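You operate a simulated robot arm through the tools that you are given. There is no shell and no other tool. Be economical: measure what you need, move in short steps, check, and stop when the job is done.

You run a simulated robot arm. Do the job below in one go: nothing can be reset, and whatever is moved stays where it is left.

TASK
Drop-test the beige tray's sample once and put it in the OK tray.
Fine: weight latched up again, swing plate back in.

It is judged by the outcome, as a careful person would: the job done as asked, and still so three seconds after it is handed in. It fails if anything else is knocked over, pushed out of place, dropped, spilled or broken.

THE ROBOT
A 6-joint arm with a two-finger parallel gripper, fixed in place. Base frame: the origin is at the foot of the arm, x ahead of it, y to its left, z up; the work surface is at about z = 80.4. Readings come in cm, rad, newtons and seconds.
With the tool pointing down near the work surface it reaches from about 26 to 68 cm from the base axis. Its first joint turns from -1.152 to 1.152 rad. Payload 2.9 kg.
Tool frame: the origin (TCP) lies between the finger pads and is the grasp point; the fingertips stand 3 cm ahead of it; z points along the fingers, y is the line along which they close. Largest opening 11 cm; finger width 2, thickness 1; the body of the gripper, 4.8 by 11.2 cm, starts 5.5 cm behind the TCP.
Orientation is that of the tool frame in the base frame, as [roll, pitch, yaw] about the fixed x, y, z axes, in that order (R = Rz(yaw) Ry(pitch) Rx(roll)). With the fingers straight down and closing along the base's y, the tool's x points along the base's -x, its y along +y and its z along -z.

THE INTERFACE
- The arm moves only by the tool arm_command. Its arguments are lists of equal length, an entry for each row: "translation": the shift along the tool's x, y, z in units of 40 mm (1.0 is 40 mm), a list of three; "turn": the turn, a rotation vector about the tool's x, y, z in units of 8 degrees (1.0 is 8 degrees), a list of three; "gripper": the closure in counts, from 0 (fully open) to 255 (shut). In form: {"translation": [[tx, ty, tz], ...], "turn": [[rx, ry, rz], ...], "gripper": [gripper, ...]}. A call has 1 to 20 rows; each row shifts and turns the commanded pose from where the row before left it, along the tool's axes as they then stand. A call with a number of a shift or a turn outside -1 to 1 is refused whole. Rows are played at 5 a second. More than 5 cm and 0.15 rad between two rows, or a gripper value outside its range, and nothing of the call is played. A pose out of reach is approached as far as the arm can. The call stops where the force on the tool passes 90 N (or 10 N more than at its start, if that is more) or the arm is blocked; 0.2 s more then pass. The fingers move at their own pace (about 10.8 cm/s each) and stop on an object; they squeeze with about 40 N. The grip force told is the motor's: it shows also when the fingers shut on nothing. Time passes only in rows, and 0.2 s behind the last, so rows that do not move let the fingers close. It gives the time, the measured TCP pose, the force on the tool (base axes), the opening and the grip force at its end, in the units of the frame above (readings bear some noise), and new pictures: "views" is both (left out), scene, wrist or none.
- Cameras (640 x 400 px; columns grow to the right, rows downward): "scene" is fixed at [3.44, 40.08, 140.83]; the picture's right is [-0.97, -0.24, 0.00], its down [-0.09, 0.38, -0.92] and it looks along [0.22, -0.89, -0.39] (base axes); focal length 298 px, centre (320, 200). "wrist" rides on the gripper at [7.2, 1.7, -10.3] in the tool frame; the picture's right is [-0.23, 0.97, 0.00], its down [-0.76, -0.18, -0.62] and it looks along [-0.61, -0.14, 0.78] (tool axes); focal length 222 px, centre (320, 200). There is no depth. A picture from a camera that has moved, and an enlarged one, comes with that camera's place and axes in the base frame and with its lens. The place of the scene camera against the robot may be out by one fixed shift of up to 1.8 cm in any direction.
- zoom(camera, box): a new picture of the part [left, top, right, bottom] of that camera's present view, enlarged. The clock stands still meanwhile.
- finish_job(): hands the job in; it is judged then, once.

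Work in short steps. Places have to be worked out from the pictures, the camera data and where the tool is seen: move nearer, look again, correct. Check each grasp and each placing, and mend what went wrong. You have 120 turns and 200 pictures in all, those below and enlarged ones among them. Open the gripper and draw the arm clear of the work before you hand the job in, unless the task says otherwise; then end with one line.

The tools are called after "Emit:" as name(argument=value, ...) on one line, values as JSON. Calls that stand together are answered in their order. arm_command: Moves the arm, as the interface text tells. Its arguments: {"type":"object","properties":{"translation":{"type":"array"},"turn":{"type":"array"},"gripper":{"type":"array"},"views":{"type":"string","enum":["both","scene","wrist","none"]}},"required":["translation","turn","gripper"]} The other tools are called the same way: zoom (camera, box) takes an enlarged picture of a part of a camera's view; finish_job () hands the job in.

At the start:

```text
t: 0.0
tool_pos: [28.89, -31.99, 124.47]
orientation: [3.141, -0.001, -3.141]
force: [0.4, 0.6, 0.5]
gripper_width: 10.99
grasp_force: 0.0
```

scene: 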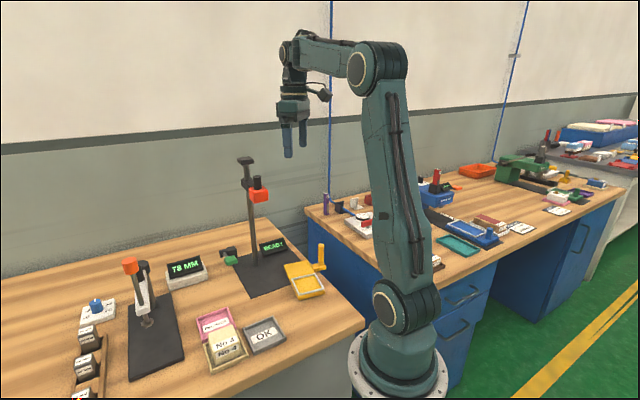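
wrist: 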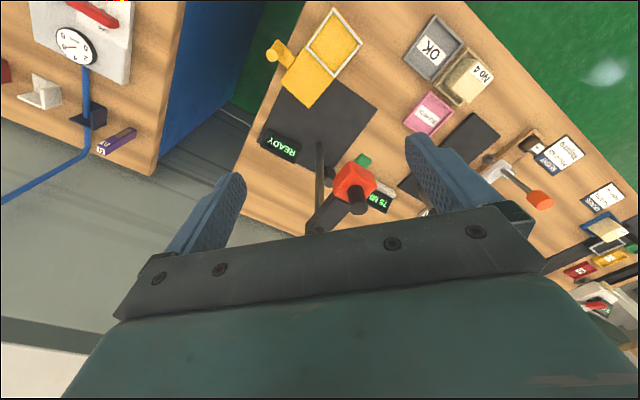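

The bench shows a drop tester (post with a red weight, green latch, yellow swing plate) and trays. I'll zoom in to study them.

Emit:
zoom(camera="scene", box=[180, 140, 360, 380])

Emit:
zoom(camera="wrist", box=[220, 0, 620, 250])

Emit:
zoom(camera="scene", box=[60, 220, 300, 400])

```text
1.67 times, centred on (270, 260) of scene
camera zoom: at [3.44, 40.08, 140.83], right [-0.97, -0.24, 0.0], down [-0.09, 0.38, -0.92], along [0.22, -0.89, -0.39], focal length 496 px, centre (403, 100)
```

zoom: 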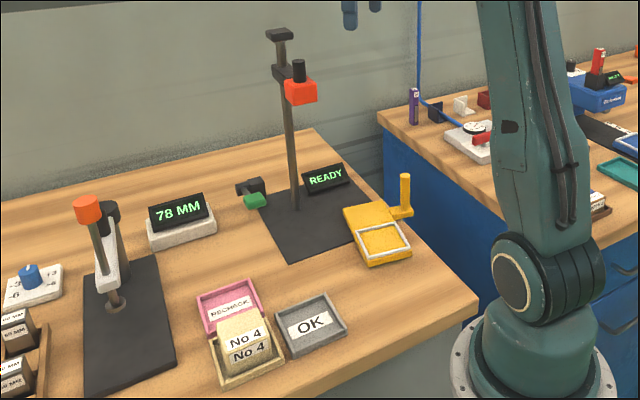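

```text
1.60 times, centred on (420, 125) of wrist
camera zoom: at [21.43, -30.25, 134.77], right [0.23, 0.97, 0.0], down [0.76, -0.18, 0.62], along [0.61, -0.14, -0.78], focal length 355 px, centre (160, 320)
```

zoom: 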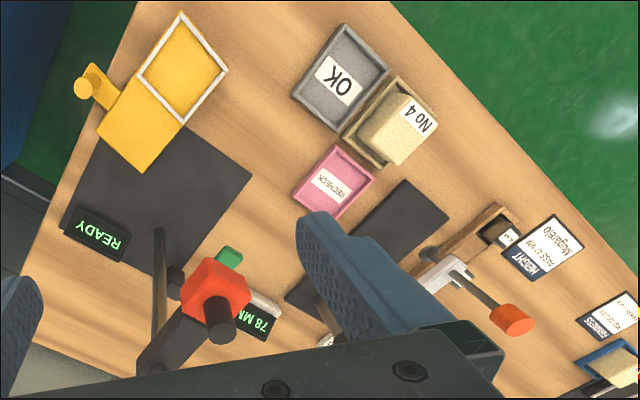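

```text
2.22 times, centred on (180, 310) of scene
camera zoom: at [3.44, 40.08, 140.83], right [-0.97, -0.24, 0.0], down [-0.09, 0.38, -0.92], along [0.22, -0.89, -0.39], focal length 662 px, centre (631, -44)
```

zoom: 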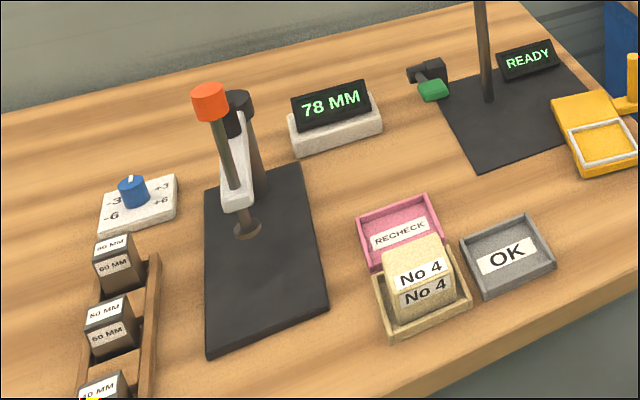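

Triangulation gives the post near (45,-36), the weight near (38,-29.5,110), the plate's nest near (25,-28) swung out, and the sample near (37,-3.5). I'll move over towards the trays to see better.

Emit:
arm_command(translation=[[0, 0.9, 0], [0, 0.9, 0], [0, 0.9, 0], [0, 0.9, 0], [0, 0.9, 0.4], [0, 0.9, 0.8], [0, 0.9, 0.8], [0, 0, 0.6], [0, 0, 0]], turn=[[0, 0, 0], [0, 0, 0], [0, 0, 0], [0, 0, 0], [0, 0, 0], [0, 0, 0], [0, 0, 0], [0, 0, 0], [0, 0, 0]], gripper=[0, 0, 0, 0, 0, 0, 0, 0, 0])

```text
t: 2.0
tool_pos: [28.83, -6.76, 113.91]
orientation: [3.142, 0.0, -3.141]
force: [-0.9, 0.3, 0.3]
gripper_width: 11.0
grasp_force: 0.0
camera wrist: at [21.42, -5.08, 124.29], right [0.23, 0.97, 0.0], down [0.76, -0.18, 0.62], along [0.61, -0.14, -0.78], focal length 222 px, centre (320, 200)
```

scene: 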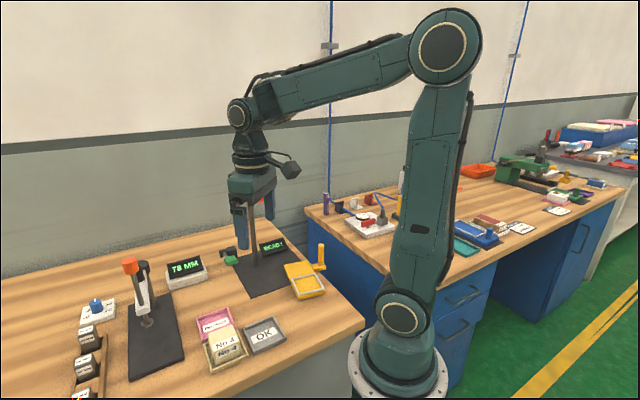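
wrist: 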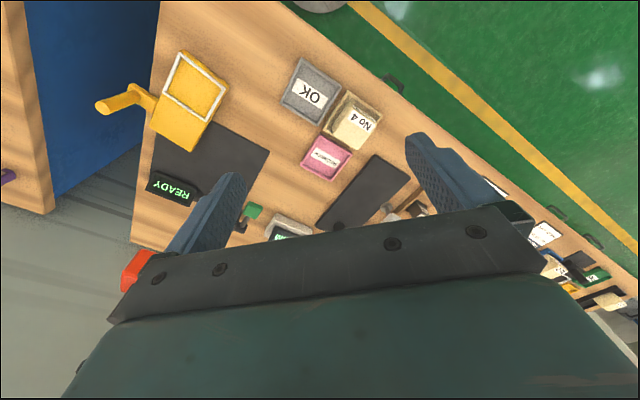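

Emit:
zoom(camera="wrist", box=[260, 40, 420, 140])

Emit:
zoom(camera="wrist", box=[80, 30, 290, 250])

Emit:
zoom(camera="scene", box=[200, 140, 340, 310])

```text
4.00 times, centred on (340, 90) of wrist
camera zoom: at [21.42, -5.08, 124.29], right [0.23, 0.97, 0.0], down [0.76, -0.18, 0.62], along [0.61, -0.14, -0.78], focal length 888 px, centre (240, 640)
```

zoom: 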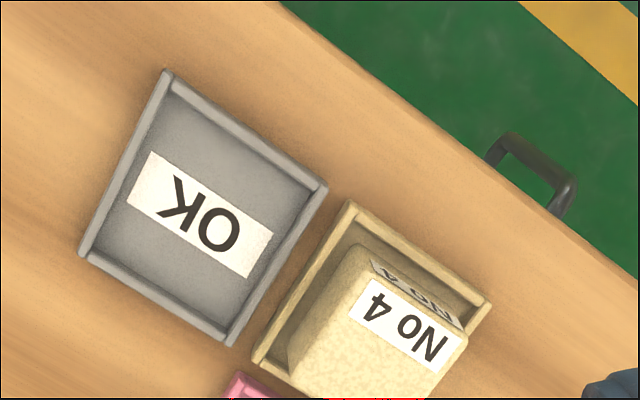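

```text
1.82 times, centred on (185, 140) of wrist
camera zoom: at [21.42, -5.08, 124.29], right [0.23, 0.97, 0.0], down [0.76, -0.18, 0.62], along [0.61, -0.14, -0.78], focal length 404 px, centre (566, 309)
```

zoom: 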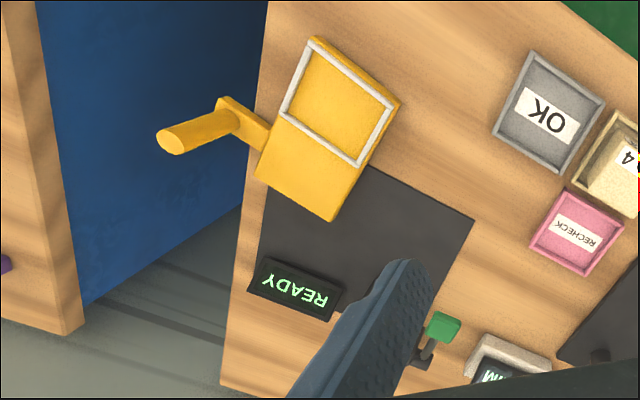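

```text
2.35 times, centred on (270, 225) of scene
camera zoom: at [3.43, 40.08, 140.83], right [-0.97, -0.24, 0.0], down [-0.09, 0.38, -0.92], along [0.22, -0.89, -0.39], focal length 701 px, centre (438, 141)
```

zoom: 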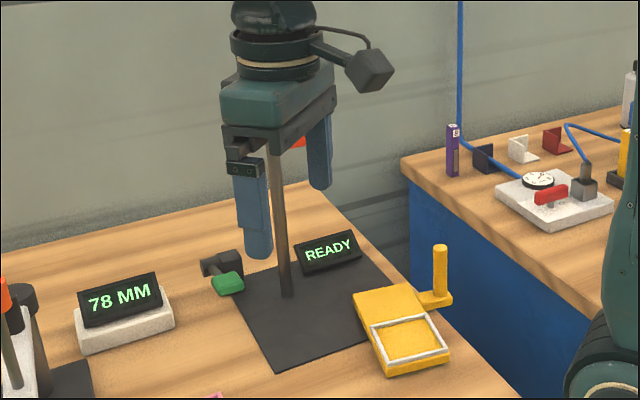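

The scene is now mapped: OK tray near (30.8,-9), beige tray near (37.4,-2.4), both at 45°; plate pivot near (31,-36) with its upright handle near (24,-39). I'll move above the sample, turn 45° and look again.

Emit:
arm_command(translation=[[-0.7, 0.4, 0.9], [-0.7, 0.4, 0.9], [-0.75, 0.3, 0.8], [0, 0, 0], [0, 0, 0], [0, 0, 0], [0, 0, 0], [0, 0, 0], [0, 0, 0], [0, 0, 0]], turn=[[0, 0, 0], [0, 0, 0], [0, 0, 0], [0, 0, 0.9375], [0, 0, 0.9375], [0, 0, 0.9375], [0, 0, 0.9375], [0, 0, 0.9375], [0, 0, 0.9375], [0, 0, 0]], gripper=[0, 0, 0, 0, 0, 0, 0, 0, 0, 0], views="wrist")

```text
t: 4.2
tool_pos: [37.4, -2.38, 103.63]
orientation: [3.141, 0.001, 2.355]
force: [0.5, -0.1, 1.4]
gripper_width: 10.99
grasp_force: 0.1
camera wrist: at [33.35, 3.97, 113.96], right [0.85, 0.53, 0.0], down [0.41, -0.66, 0.62], along [0.33, -0.53, -0.78], focal length 222 px, centre (320, 200)
```

wrist: 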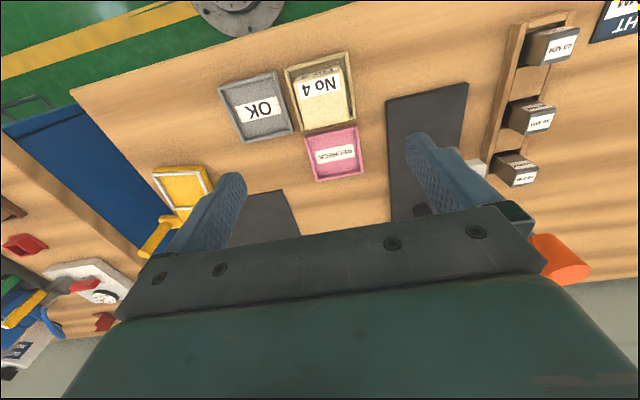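

Emit:
zoom(camera="wrist", box=[210, 45, 370, 145])

```text
4.00 times, centred on (290, 95) of wrist
camera zoom: at [33.35, 3.97, 113.96], right [0.85, 0.53, 0.0], down [0.41, -0.66, 0.62], along [0.33, -0.53, -0.78], focal length 888 px, centre (440, 620)
```

zoom: 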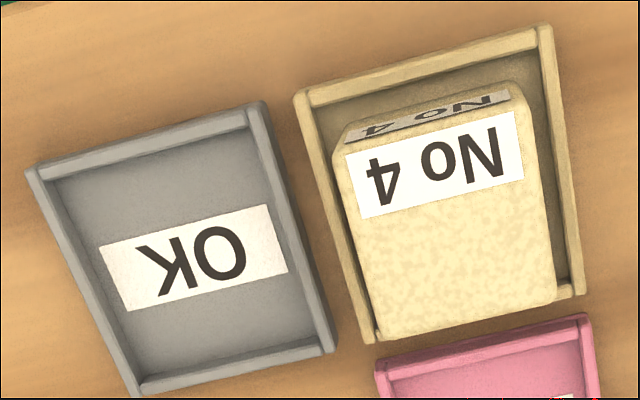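

The block is about 5.2 cm square, centred at (37.5,-2.2) with its top near z 86.5 and well aligned with the gripper. I descend to z≈86 with fingertips above the tray rim, leaving the last bit for a force check, and close.

Emit:
arm_command(translation=[[0, 0.05, 0.9], [0, 0, 0.9], [0, 0, 0.9], [0, 0, 0.7], [0, 0, 0.5], [0, 0, 0.45], [0, 0, 0]], turn=[[0, 0, 0], [0, 0, 0], [0, 0, 0], [0, 0, 0], [0, 0, 0], [0, 0, 0], [0, 0, 0]], gripper=[0, 0, 0, 0, 0, 0, 0])

```text
t: 5.8
tool_pos: [37.51, -2.24, 86.22]
orientation: [-3.14, 0.002, 2.358]
force: [-0.1, 0.3, 0.5]
gripper_width: 10.98
grasp_force: 0.1
camera wrist: at [33.49, 4.09, 96.54], right [0.85, 0.53, 0.0], down [0.41, -0.66, 0.62], along [0.33, -0.53, -0.78], focal length 222 px, centre (320, 200)
```

scene: 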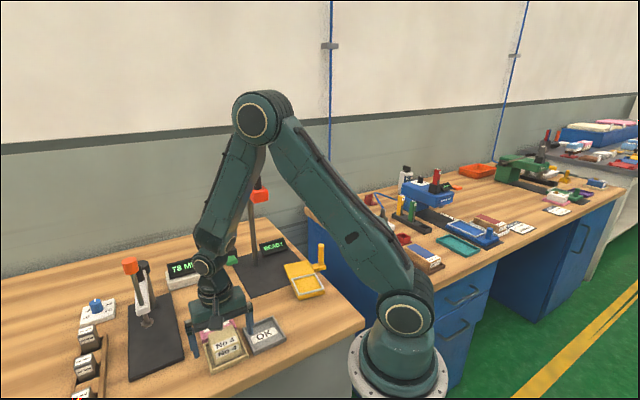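
wrist: 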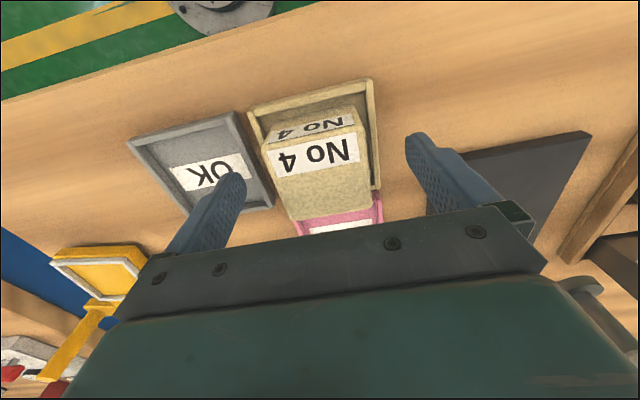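

Emit:
zoom(camera="wrist", box=[220, 70, 420, 230])

Emit:
zoom(camera="scene", box=[160, 260, 320, 380])

```text
2.50 times, centred on (320, 150) of wrist
camera zoom: at [33.49, 4.09, 96.54], right [0.85, 0.53, 0.0], down [0.41, -0.66, 0.62], along [0.33, -0.53, -0.78], focal length 555 px, centre (320, 325)
```

zoom: 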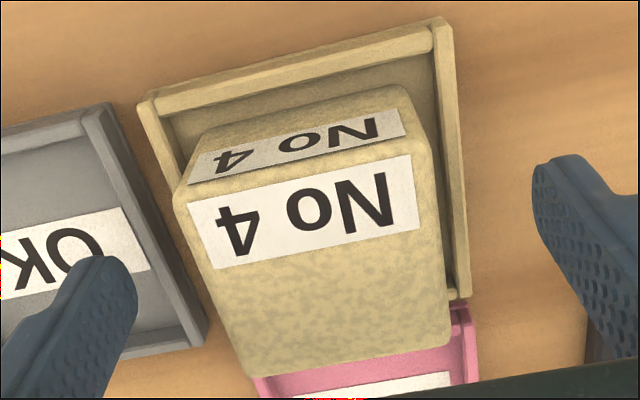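

```text
3.33 times, centred on (240, 320) of scene
camera zoom: at [3.44, 40.08, 140.83], right [-0.97, -0.24, 0.0], down [-0.09, 0.38, -0.92], along [0.22, -0.89, -0.39], focal length 993 px, centre (587, -200)
```

zoom: 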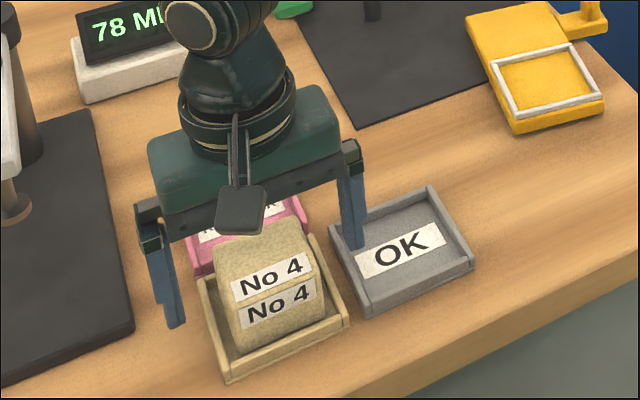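

The block lies roughly 0.2 cm further along −tool x, and its top is near z 85.5. I nudge accordingly, close the fingers and verify the grip.

Emit:
arm_command(translation=[[-0.06, 0, 0.05], [0, 0, 0], [0, 0, 0], [0, 0, 0], [0, 0, 0]], turn=[[0, 0, 0], [0, 0, 0], [0, 0, 0], [0, 0, 0], [0, 0, 0]], gripper=[0, 150, 255, 255, 255])

```text
t: 7.0
tool_pos: [37.72, -2.4, 86.06]
orientation: [-3.141, 0.0, 2.356]
force: [0.0, -0.3, 0.7]
gripper_width: 5.85
grasp_force: 39.8
camera wrist: at [33.66, 3.91, 96.36], right [0.85, 0.53, 0.0], down [0.41, -0.66, 0.62], along [0.33, -0.53, -0.78], focal length 222 px, centre (320, 200)
```

scene: 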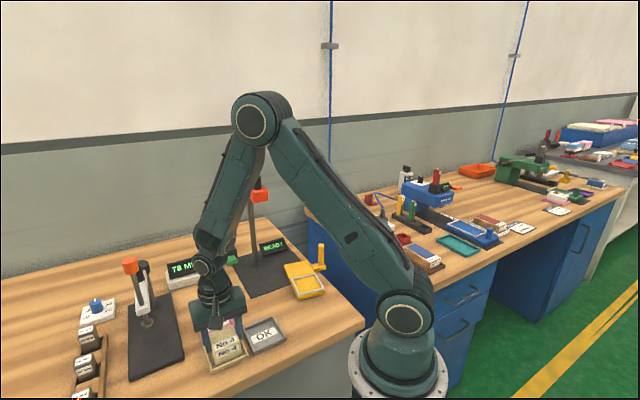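
wrist: 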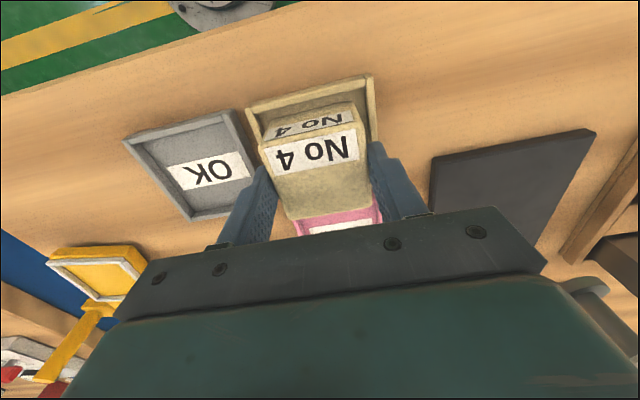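

Grip holds at 5.85 cm width. I lift and check the block comes along.

Emit:
arm_command(translation=[[0, 0, -0.4], [0, 0, -0.8], [0, 0, -0.9], [0, 0, -0.9], [0, 0, 0]], turn=[[0, 0, 0], [0, 0, 0], [0, 0, 0], [0, 0, 0], [0, 0, 0]], gripper=[255, 255, 255, 255, 255])

Emit:
zoom(camera="scene", box=[160, 200, 360, 380])

```text
t: 8.2
tool_pos: [37.72, -2.43, 97.81]
orientation: [-3.141, -0.001, 2.355]
force: [0.5, -0.6, -0.6]
gripper_width: 0.0
grasp_force: 38.2
camera wrist: at [33.65, 3.95, 108.23], right [0.85, 0.53, 0.0], down [0.41, -0.66, 0.62], along [0.33, -0.53, -0.78], focal length 222 px, centre (320, 200)
```

scene: 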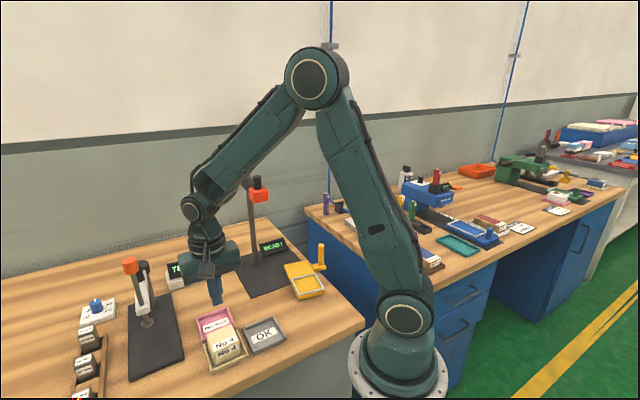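
wrist: 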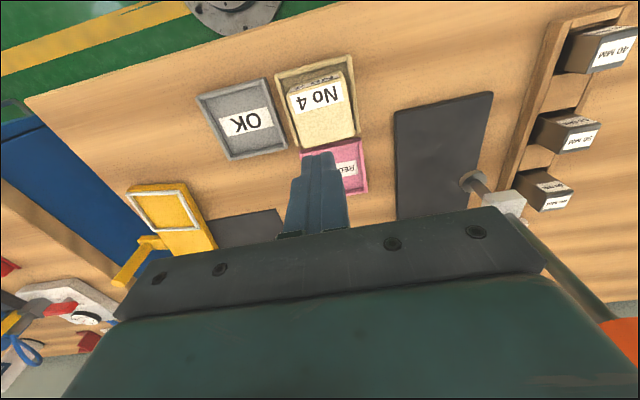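

```text
2.22 times, centred on (260, 290) of scene
camera zoom: at [3.43, 40.08, 140.83], right [-0.97, -0.24, 0.0], down [-0.09, 0.38, -0.92], along [0.22, -0.89, -0.39], focal length 662 px, centre (453, 0)
```

zoom: 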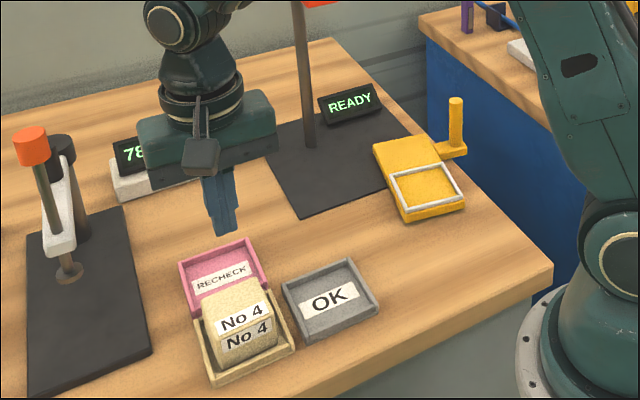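

The grip slipped off the upper rim of the block; it stayed in its tray. I zoom to re-measure block position and height.

Emit:
zoom(camera="wrist", box=[190, 45, 370, 205])

Emit:
zoom(camera="scene", box=[190, 290, 290, 380])

```text
2.50 times, centred on (280, 125) of wrist
camera zoom: at [33.65, 3.95, 108.23], right [0.85, 0.53, 0.0], down [0.41, -0.66, 0.62], along [0.33, -0.53, -0.78], focal length 555 px, centre (420, 388)
```

zoom: 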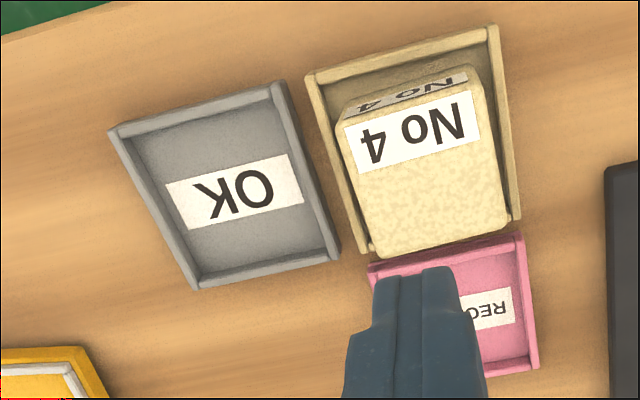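

```text
4.44 times, centred on (240, 335) of scene
camera zoom: at [3.43, 40.08, 140.83], right [-0.97, -0.24, 0.0], down [-0.09, 0.38, -0.92], along [0.22, -0.89, -0.39], focal length 1324 px, centre (676, -400)
```

zoom: 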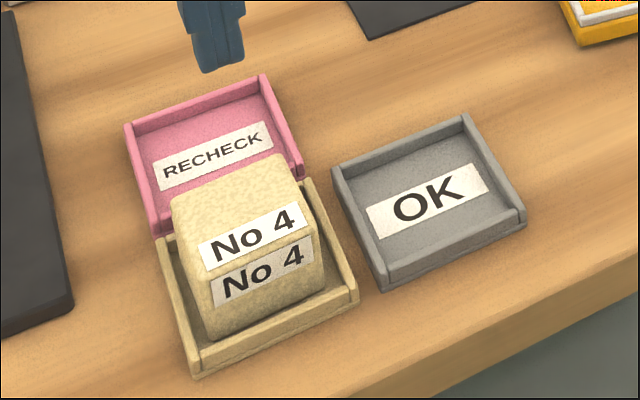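

The block is still at (37.8,-2.3), with a lower top (~85) than assumed, and rims are near z 82. I'll open fully, go lower (TCP ≈85.2, tips ≈82.2), close and lift gently.

Emit:
arm_command(translation=[[0, 0, 0], [0, 0, 0], [0, 0, 0], [0, 0, 0.9], [0, 0, 0.9], [0, 0, 0.7], [0, 0, 0.4], [0, 0, 0.25], [0, 0, 0]], turn=[[0, 0, 0], [0, 0, 0], [0, 0, 0], [0, 0, 0], [0, 0, 0], [0, 0, 0], [0, 0, 0], [0, 0, 0], [0, 0, 0]], gripper=[0, 0, 0, 0, 0, 0, 0, 0, 0])

Emit:
zoom(camera="scene", box=[170, 270, 310, 390])

```text
t: 10.2
tool_pos: [37.72, -2.43, 85.24]
orientation: [3.141, 0.001, 2.357]
force: [0.0, -0.1, -0.2]
gripper_width: 10.99
grasp_force: 0.1
camera wrist: at [33.65, 3.97, 95.74], right [0.85, 0.53, 0.0], down [0.41, -0.66, 0.62], along [0.33, -0.53, -0.78], focal length 222 px, centre (320, 200)
```

scene: 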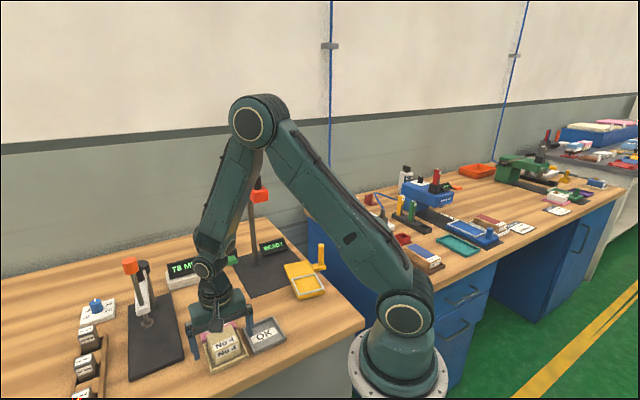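
wrist: 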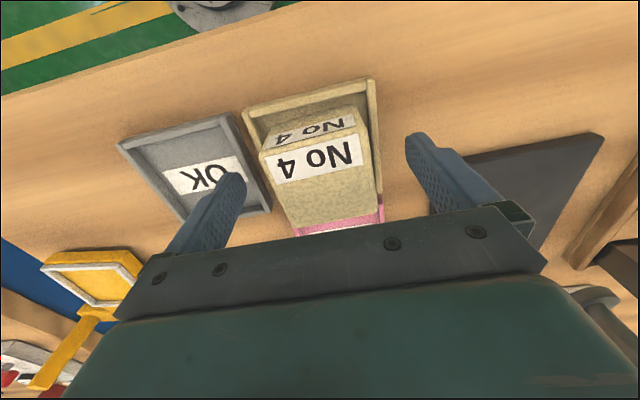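

```text
3.33 times, centred on (240, 330) of scene
camera zoom: at [3.44, 40.08, 140.83], right [-0.97, -0.24, 0.0], down [-0.09, 0.38, -0.92], along [0.22, -0.89, -0.39], focal length 993 px, centre (587, -233)
```

zoom: 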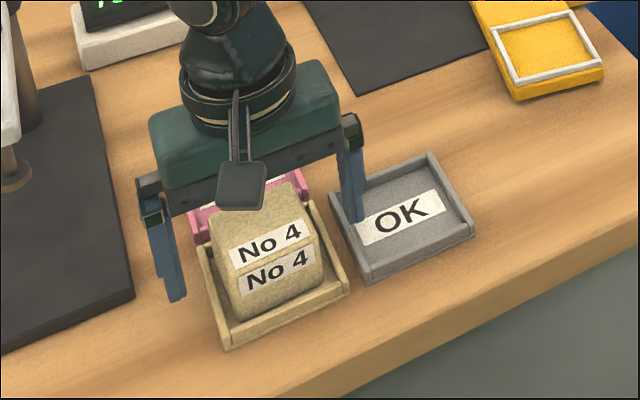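

Pads now overlap more of the block's sides and nothing was touched. I close and lift slowly by 1.5 cm to test the hold.

Emit:
arm_command(translation=[[0, 0, 0], [0, 0, 0], [0, 0, 0], [0, 0, 0], [0, 0, -0.15], [0, 0, -0.2], [0, 0, 0]], turn=[[0, 0, 0], [0, 0, 0], [0, 0, 0], [0, 0, 0], [0, 0, 0], [0, 0, 0], [0, 0, 0]], gripper=[150, 255, 255, 255, 255, 255, 255])

Emit:
zoom(camera="scene", box=[170, 270, 310, 390])

```text
t: 11.8
tool_pos: [37.7, -2.48, 86.79]
orientation: [-3.142, -0.001, 2.355]
force: [-0.5, -0.1, -0.9]
gripper_width: 5.92
grasp_force: 39.6
camera wrist: at [33.62, 3.93, 97.18], right [0.85, 0.53, 0.0], down [0.41, -0.66, 0.62], along [0.33, -0.53, -0.78], focal length 222 px, centre (320, 200)
```

scene: 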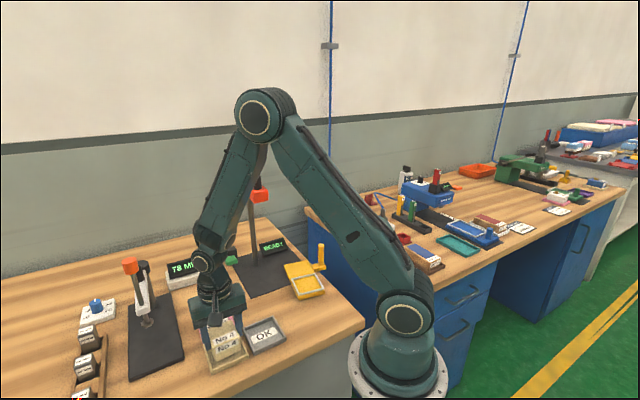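
wrist: 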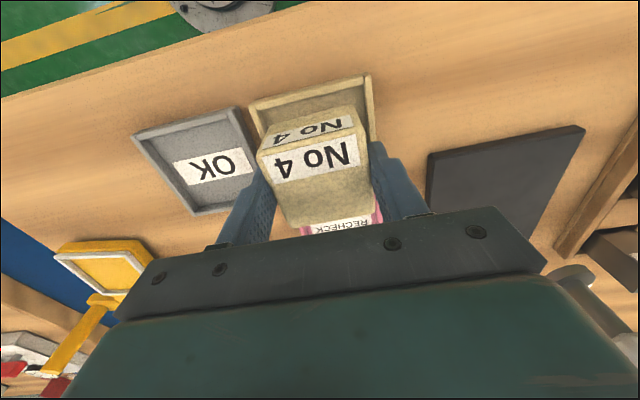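

```text
3.33 times, centred on (240, 330) of scene
camera zoom: at [3.44, 40.08, 140.83], right [-0.97, -0.24, 0.0], down [-0.09, 0.38, -0.92], along [0.22, -0.89, -0.39], focal length 993 px, centre (587, -233)
```

zoom: 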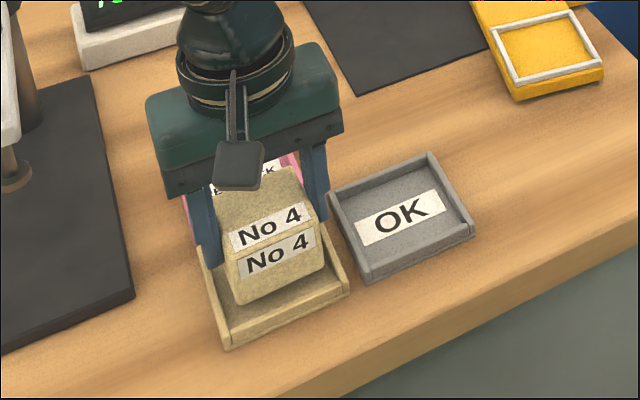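

The block is held and clear. I lift higher and carry it towards the swing plate's nest.

Emit:
arm_command(translation=[[0, 0, -0.5], [0, 0, -0.9], [0, 0, -0.9], [0, 0, -0.8], [-0.285, -0.84, 0], [-0.285, -0.84, 0], [-0.285, -0.84, 0], [-0.285, -0.84, 0], [-0.285, -0.84, 0], [-0.285, -0.84, 0], [-0.285, -0.84, 0], [-0.285, -0.84, 0], [0, 0, 0]], turn=[[0, 0, 0], [0, 0, 0], [0, 0, 0], [0, 0, 0], [0, 0, 0], [0, 0, 0], [0, 0, 0], [0, 0, 0], [0, 0, 0], [0, 0, 0], [0, 0, 0], [0, 0, 0], [0, 0, 0]], gripper=[255, 255, 255, 255, 255, 255, 255, 255, 255, 255, 255, 255, 255])

Emit:
zoom(camera="wrist", box=[200, 40, 440, 230])

```text
t: 14.6
tool_pos: [25.23, -27.97, 99.15]
orientation: [3.141, 0.001, 2.355]
force: [-0.3, 0.8, -1.0]
gripper_width: 5.94
grasp_force: 39.6
camera wrist: at [21.13, -21.54, 109.53], right [0.85, 0.53, 0.0], down [0.41, -0.66, 0.62], along [0.33, -0.53, -0.78], focal length 222 px, centre (320, 200)
```

scene: 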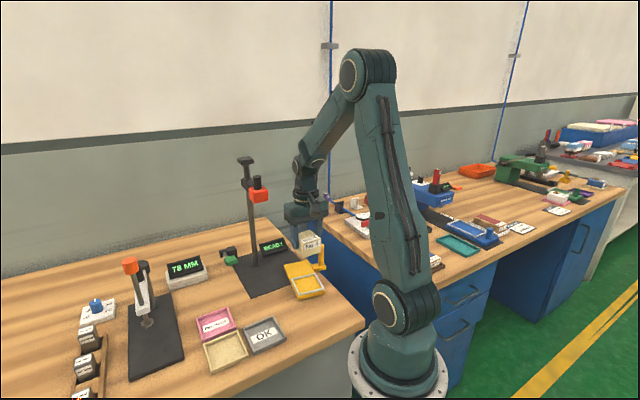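
wrist: 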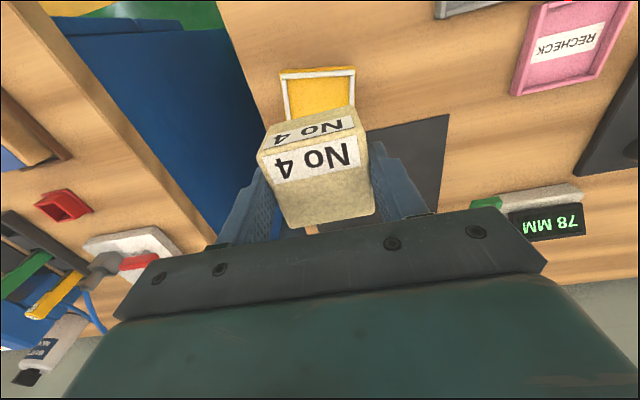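

```text
2.11 times, centred on (320, 135) of wrist
camera zoom: at [21.13, -21.54, 109.53], right [0.85, 0.53, 0.0], down [0.41, -0.66, 0.62], along [0.33, -0.53, -0.78], focal length 468 px, centre (320, 337)
```

zoom: 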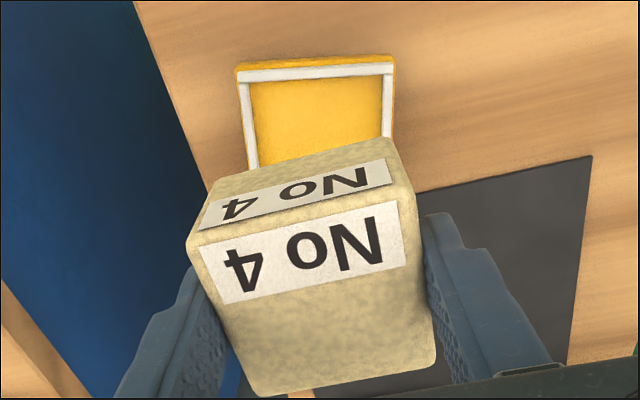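

The nest frame is ~7.9 cm, at about 37°, centred about (25.4,-28.3). I turn the block 8° to match, shift slightly and come down to about 4 cm above the nest to compare.

Emit:
arm_command(translation=[[0, 0, 0], [-0.09, 0, 0.6], [0, 0, 0.6], [0, 0, 0.6], [0, 0, 0]], turn=[[0, 0, 1.0], [0, 0, 0], [0, 0, 0], [0, 0, 0], [0, 0, 0]], gripper=[255, 255, 255, 255, 255])

Emit:
zoom(camera="wrist", box=[200, 40, 440, 230])

Emit:
zoom(camera="scene", box=[260, 200, 360, 310])

```text
t: 15.8
tool_pos: [25.41, -28.05, 91.89]
orientation: [3.141, 0.001, 2.216]
force: [0.9, -0.2, -0.8]
gripper_width: 5.94
grasp_force: 40.1
camera wrist: at [22.23, -21.29, 102.3], right [0.91, 0.4, 0.0], down [0.32, -0.72, 0.62], along [0.25, -0.57, -0.78], focal length 222 px, centre (320, 200)
```

scene: 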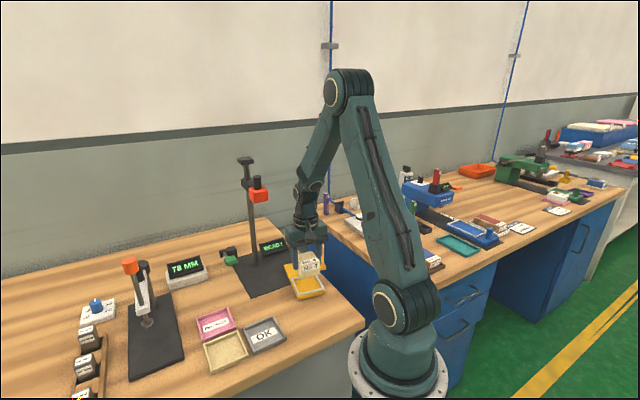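
wrist: 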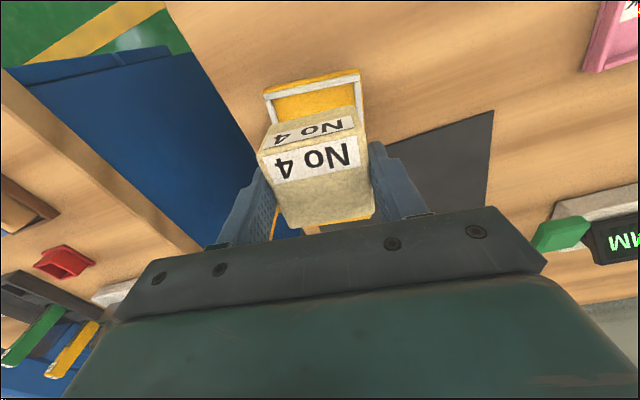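

```text
2.11 times, centred on (320, 135) of wrist
camera zoom: at [22.23, -21.29, 102.3], right [0.91, 0.4, 0.0], down [0.32, -0.72, 0.62], along [0.25, -0.57, -0.78], focal length 468 px, centre (320, 337)
```

zoom: 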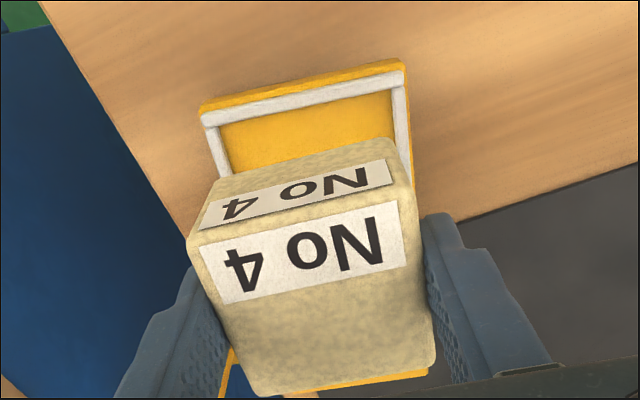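

```text
3.64 times, centred on (310, 255) of scene
camera zoom: at [3.44, 40.08, 140.83], right [-0.97, -0.24, 0.0], down [-0.09, 0.38, -0.92], along [0.22, -0.89, -0.39], focal length 1083 px, centre (356, 0)
```

zoom: 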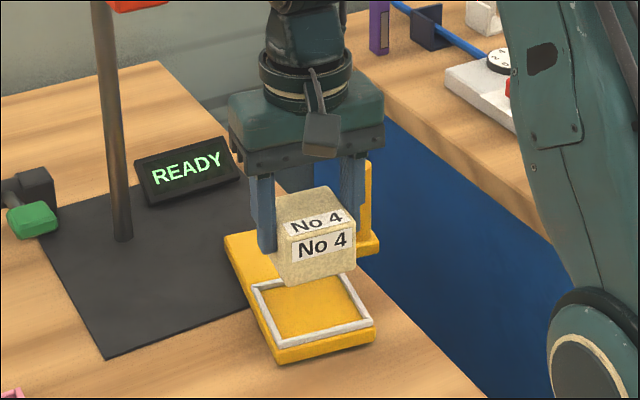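

Block (25.36,-28.25) and nest (25.3,-28.4) line up within a couple of mm. I lower most of the way and check.

Emit:
arm_command(translation=[[-0.03, 0, 0.5], [0, 0, 0.5], [0, 0, 0.2], [0, 0, 0]], turn=[[0, 0, 0], [0, 0, 0], [0, 0, 0], [0, 0, 0]], gripper=[255, 255, 255, 255])

Emit:
zoom(camera="scene", box=[260, 200, 360, 310])

Emit:
zoom(camera="wrist", box=[200, 40, 440, 230])

```text
t: 16.8
tool_pos: [25.44, -28.19, 87.21]
orientation: [-3.141, 0.001, 2.217]
force: [0.2, 0.5, -1.6]
gripper_width: 5.94
grasp_force: 40.6
camera wrist: at [22.3, -21.42, 97.49], right [0.91, 0.4, 0.0], down [0.32, -0.71, 0.62], along [0.25, -0.57, -0.78], focal length 222 px, centre (320, 200)
```

scene: 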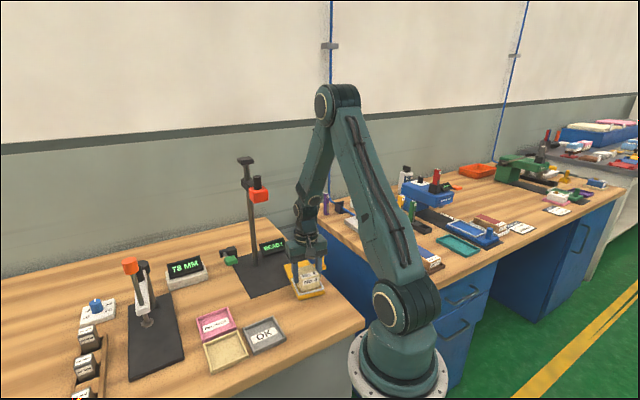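
wrist: 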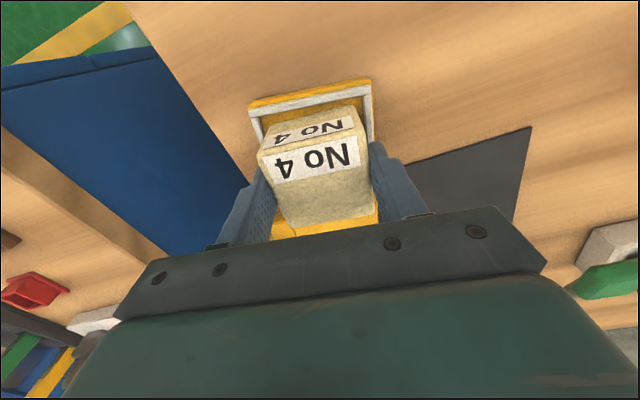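

```text
3.64 times, centred on (310, 255) of scene
camera zoom: at [3.44, 40.08, 140.83], right [-0.97, -0.24, 0.0], down [-0.09, 0.38, -0.92], along [0.22, -0.89, -0.39], focal length 1083 px, centre (356, 0)
```

zoom: 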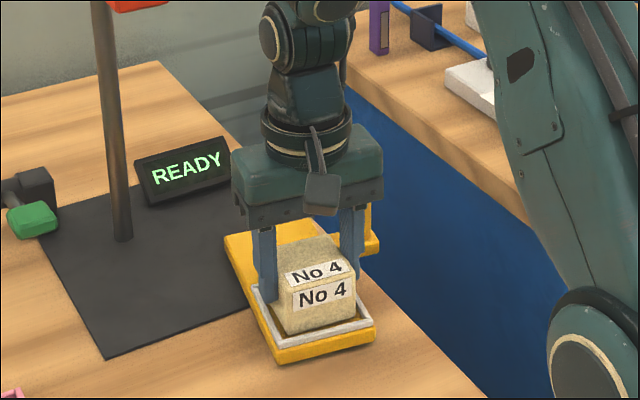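

```text
2.11 times, centred on (320, 135) of wrist
camera zoom: at [22.3, -21.42, 97.49], right [0.91, 0.4, 0.0], down [0.32, -0.71, 0.62], along [0.25, -0.57, -0.78], focal length 468 px, centre (320, 337)
```

zoom: 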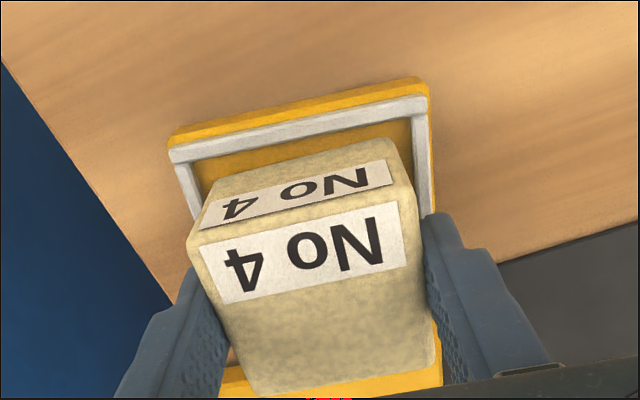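

Well centred. I lower in tiny steps until contact shows.

Emit:
arm_command(translation=[[0, 0, 0.1], [0, 0, 0.05], [0, 0, 0.05], [0, 0, 0]], turn=[[0, 0, 0], [0, 0, 0], [0, 0, 0], [0, 0, 0]], gripper=[255, 255, 255, 255], views="none")

Emit:
zoom(camera="scene", box=[260, 230, 350, 310])

```text
t: 17.8
tool_pos: [25.52, -28.28, 86.62]
orientation: [-3.141, 0.008, 2.215]
force: [-1.5, 7.7, 55.8]
gripper_width: 5.93
grasp_force: 40.0
```

```text
5.00 times, centred on (305, 270) of scene
camera zoom: at [3.39, 40.15, 140.81], right [-0.97, -0.24, 0.0], down [-0.09, 0.38, -0.92], along [0.22, -0.89, -0.39], focal length 1490 px, centre (395, -150)
```

zoom: 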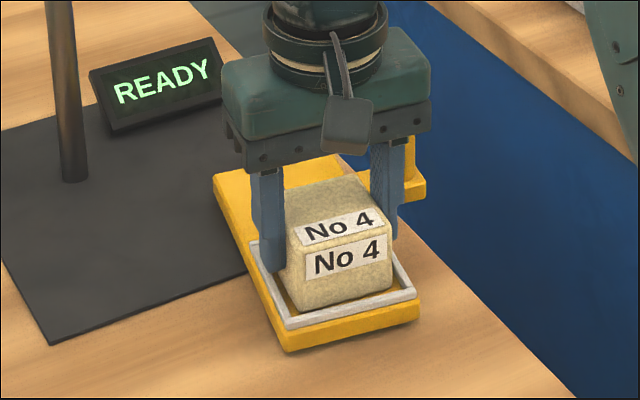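

Contact at TCP z 86.6 with the block inside the frame. I back off a hair, open, and rise.

Emit:
arm_command(translation=[[0, 0, -0.06], [0, 0, 0], [0, 0, 0], [0, 0, 0], [0, 0, 0], [0, 0, -0.4], [0, 0, -0.8], [0, 0, -0.9], [0, 0, 0]], turn=[[0, 0, 0], [0, 0, 0], [0, 0, 0], [0, 0, 0], [0, 0, 0], [0, 0, 0], [0, 0, 0], [0, 0, 0], [0, 0, 0]], gripper=[255, 150, 50, 30, 30, 30, 30, 30, 30])

Emit:
zoom(camera="scene", box=[260, 230, 350, 310])

Emit:
zoom(camera="wrist", box=[200, 60, 440, 230])

```text
t: 19.8
tool_pos: [25.38, -28.17, 94.99]
orientation: [3.141, 0.001, 2.216]
force: [0.5, 0.5, 0.9]
gripper_width: 9.66
grasp_force: 0.1
camera wrist: at [22.22, -21.41, 105.42], right [0.91, 0.4, 0.0], down [0.32, -0.72, 0.62], along [0.25, -0.57, -0.78], focal length 222 px, centre (320, 200)
```

scene: 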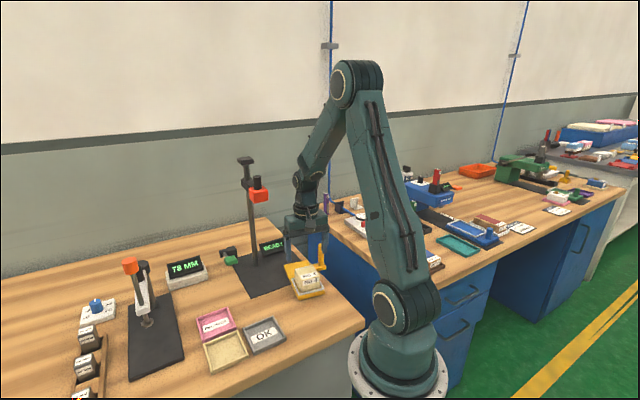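
wrist: 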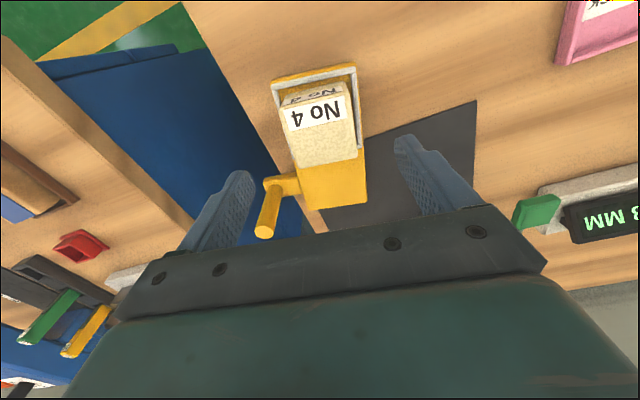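

```text
5.00 times, centred on (305, 270) of scene
camera zoom: at [3.43, 40.08, 140.83], right [-0.97, -0.24, 0.0], down [-0.09, 0.38, -0.92], along [0.22, -0.89, -0.39], focal length 1490 px, centre (395, -150)
```

zoom: 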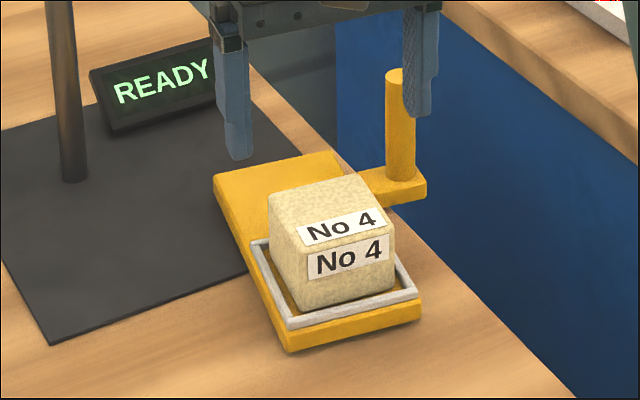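

```text
2.35 times, centred on (320, 145) of wrist
camera zoom: at [22.22, -21.41, 105.42], right [0.91, 0.4, 0.0], down [0.32, -0.72, 0.62], along [0.25, -0.57, -0.78], focal length 523 px, centre (320, 329)
```

zoom: 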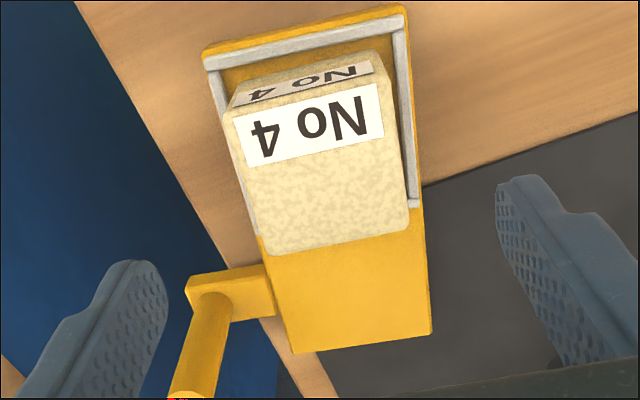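

The sample sits properly in the nest. Now I raise a bit, turn the gripper so it closes along the handle's swing tangent (handle near (23.7,-39.2), top ≈89.5), and move above the handle.

Emit:
arm_command(translation=[[0, 0, -0.6], [0, 0, 0], [0, 0, 0], [0, 0, 0], [0, 0, 0], [0, 0, 0], [0, 0, 0], [0, 0, 0], [0, 0, 0], [0, 0, 0], [0, 0, 0], [0.52, -0.77, 0], [0.52, -0.77, 0], [0.51, -0.77, 0], [0, 0, 0]], turn=[[0, 0, 0], [0, 0, -0.975], [0, 0, -0.975], [0, 0, -0.975], [0, 0, -0.975], [0, 0, -0.975], [0, 0, -0.975], [0, 0, -0.975], [0, 0, -0.975], [0, 0, -0.975], [0, 0, -0.975], [0, 0, 0], [0, 0, 0], [0, 0, 0], [0, 0, 0]], gripper=[30, 30, 30, 30, 30, 30, 30, 30, 30, 30, 130, 130, 130, 130, 130])

Emit:
zoom(camera="wrist", box=[200, 60, 440, 230])

Emit:
zoom(camera="scene", box=[240, 200, 360, 310])

```text
t: 23.0
tool_pos: [23.73, -39.36, 97.48]
orientation: [3.141, -0.001, -2.706]
force: [1.1, -0.4, 0.4]
gripper_width: 5.37
grasp_force: 0.1
camera wrist: at [16.28, -40.83, 107.89], right [-0.21, 0.98, 0.0], down [0.77, 0.16, 0.62], along [0.61, 0.13, -0.78], focal length 222 px, centre (320, 200)
```

scene: 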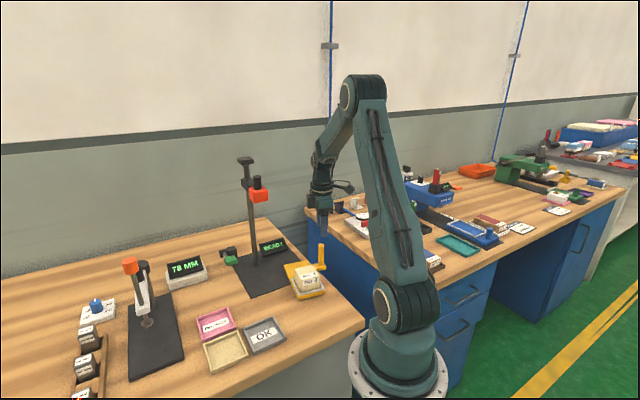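
wrist: 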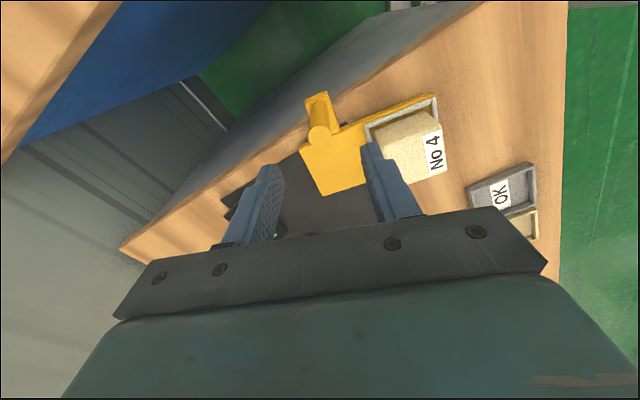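

```text
2.35 times, centred on (320, 145) of wrist
camera zoom: at [16.28, -40.83, 107.89], right [-0.21, 0.98, 0.0], down [0.77, 0.16, 0.62], along [0.61, 0.13, -0.78], focal length 523 px, centre (320, 329)
```

zoom: 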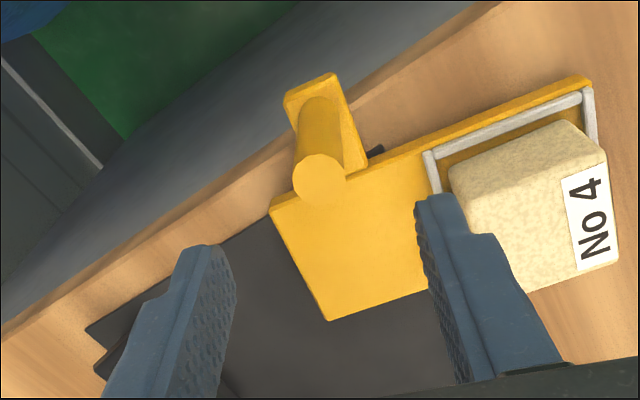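

```text
3.64 times, centred on (300, 255) of scene
camera zoom: at [3.44, 40.08, 140.83], right [-0.97, -0.24, 0.0], down [-0.09, 0.38, -0.92], along [0.22, -0.89, -0.39], focal length 1083 px, centre (393, 0)
```

zoom: 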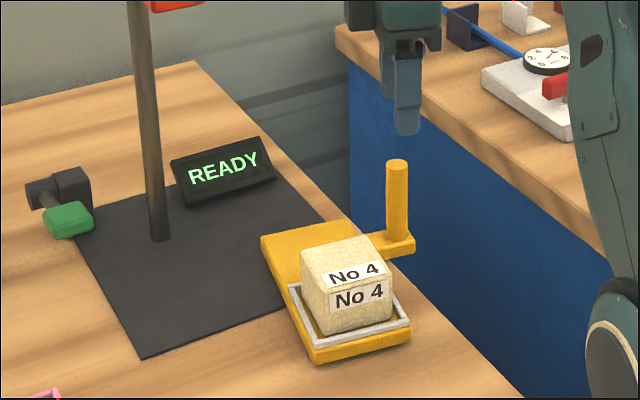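

Handle top measures (23.8,-39.1), diameter ~2 cm; the gripper is centred on it. I descend to z≈88 and close to a loose cage around it.

Emit:
arm_command(translation=[[0, 0.05, 0.8], [0, 0, 0.8], [0, 0, 0.75], [0, 0, 0], [0, 0, 0]], turn=[[0, 0, 0], [0, 0, 0], [0, 0, 0], [0, 0, 0], [0, 0, 0]], gripper=[130, 130, 130, 188, 188])

Emit:
zoom(camera="wrist", box=[200, 60, 440, 230])

```text
t: 24.2
tool_pos: [23.62, -39.15, 88.11]
orientation: [-3.14, 0.0, -2.704]
force: [0.0, 0.9, 0.8]
gripper_width: 2.89
grasp_force: 0.0
camera wrist: at [16.18, -40.52, 98.4], right [-0.21, 0.98, 0.0], down [0.77, 0.16, 0.62], along [0.61, 0.13, -0.78], focal length 222 px, centre (320, 200)
```

scene: 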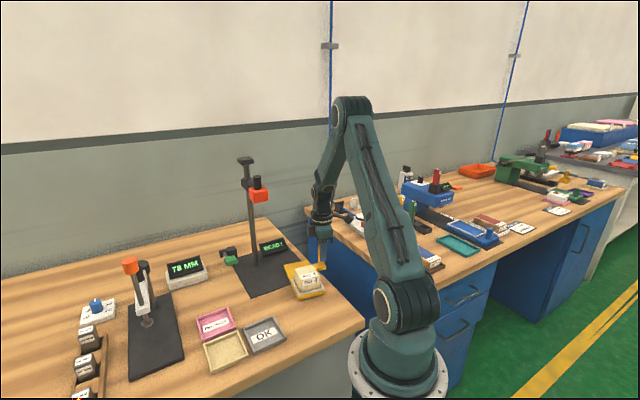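
wrist: 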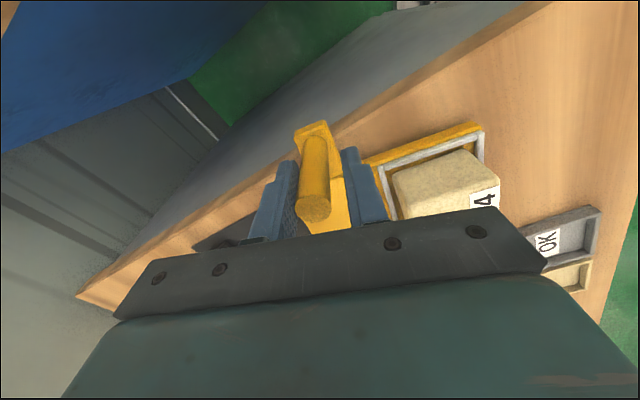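

```text
2.35 times, centred on (320, 145) of wrist
camera zoom: at [16.18, -40.52, 98.4], right [-0.21, 0.98, 0.0], down [0.77, 0.16, 0.62], along [0.61, 0.13, -0.78], focal length 523 px, centre (320, 329)
```

zoom: 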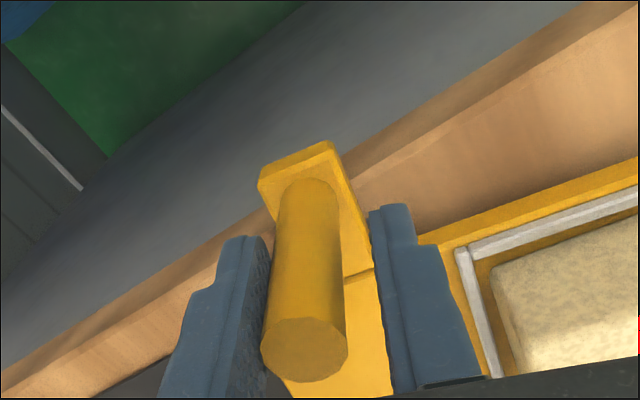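

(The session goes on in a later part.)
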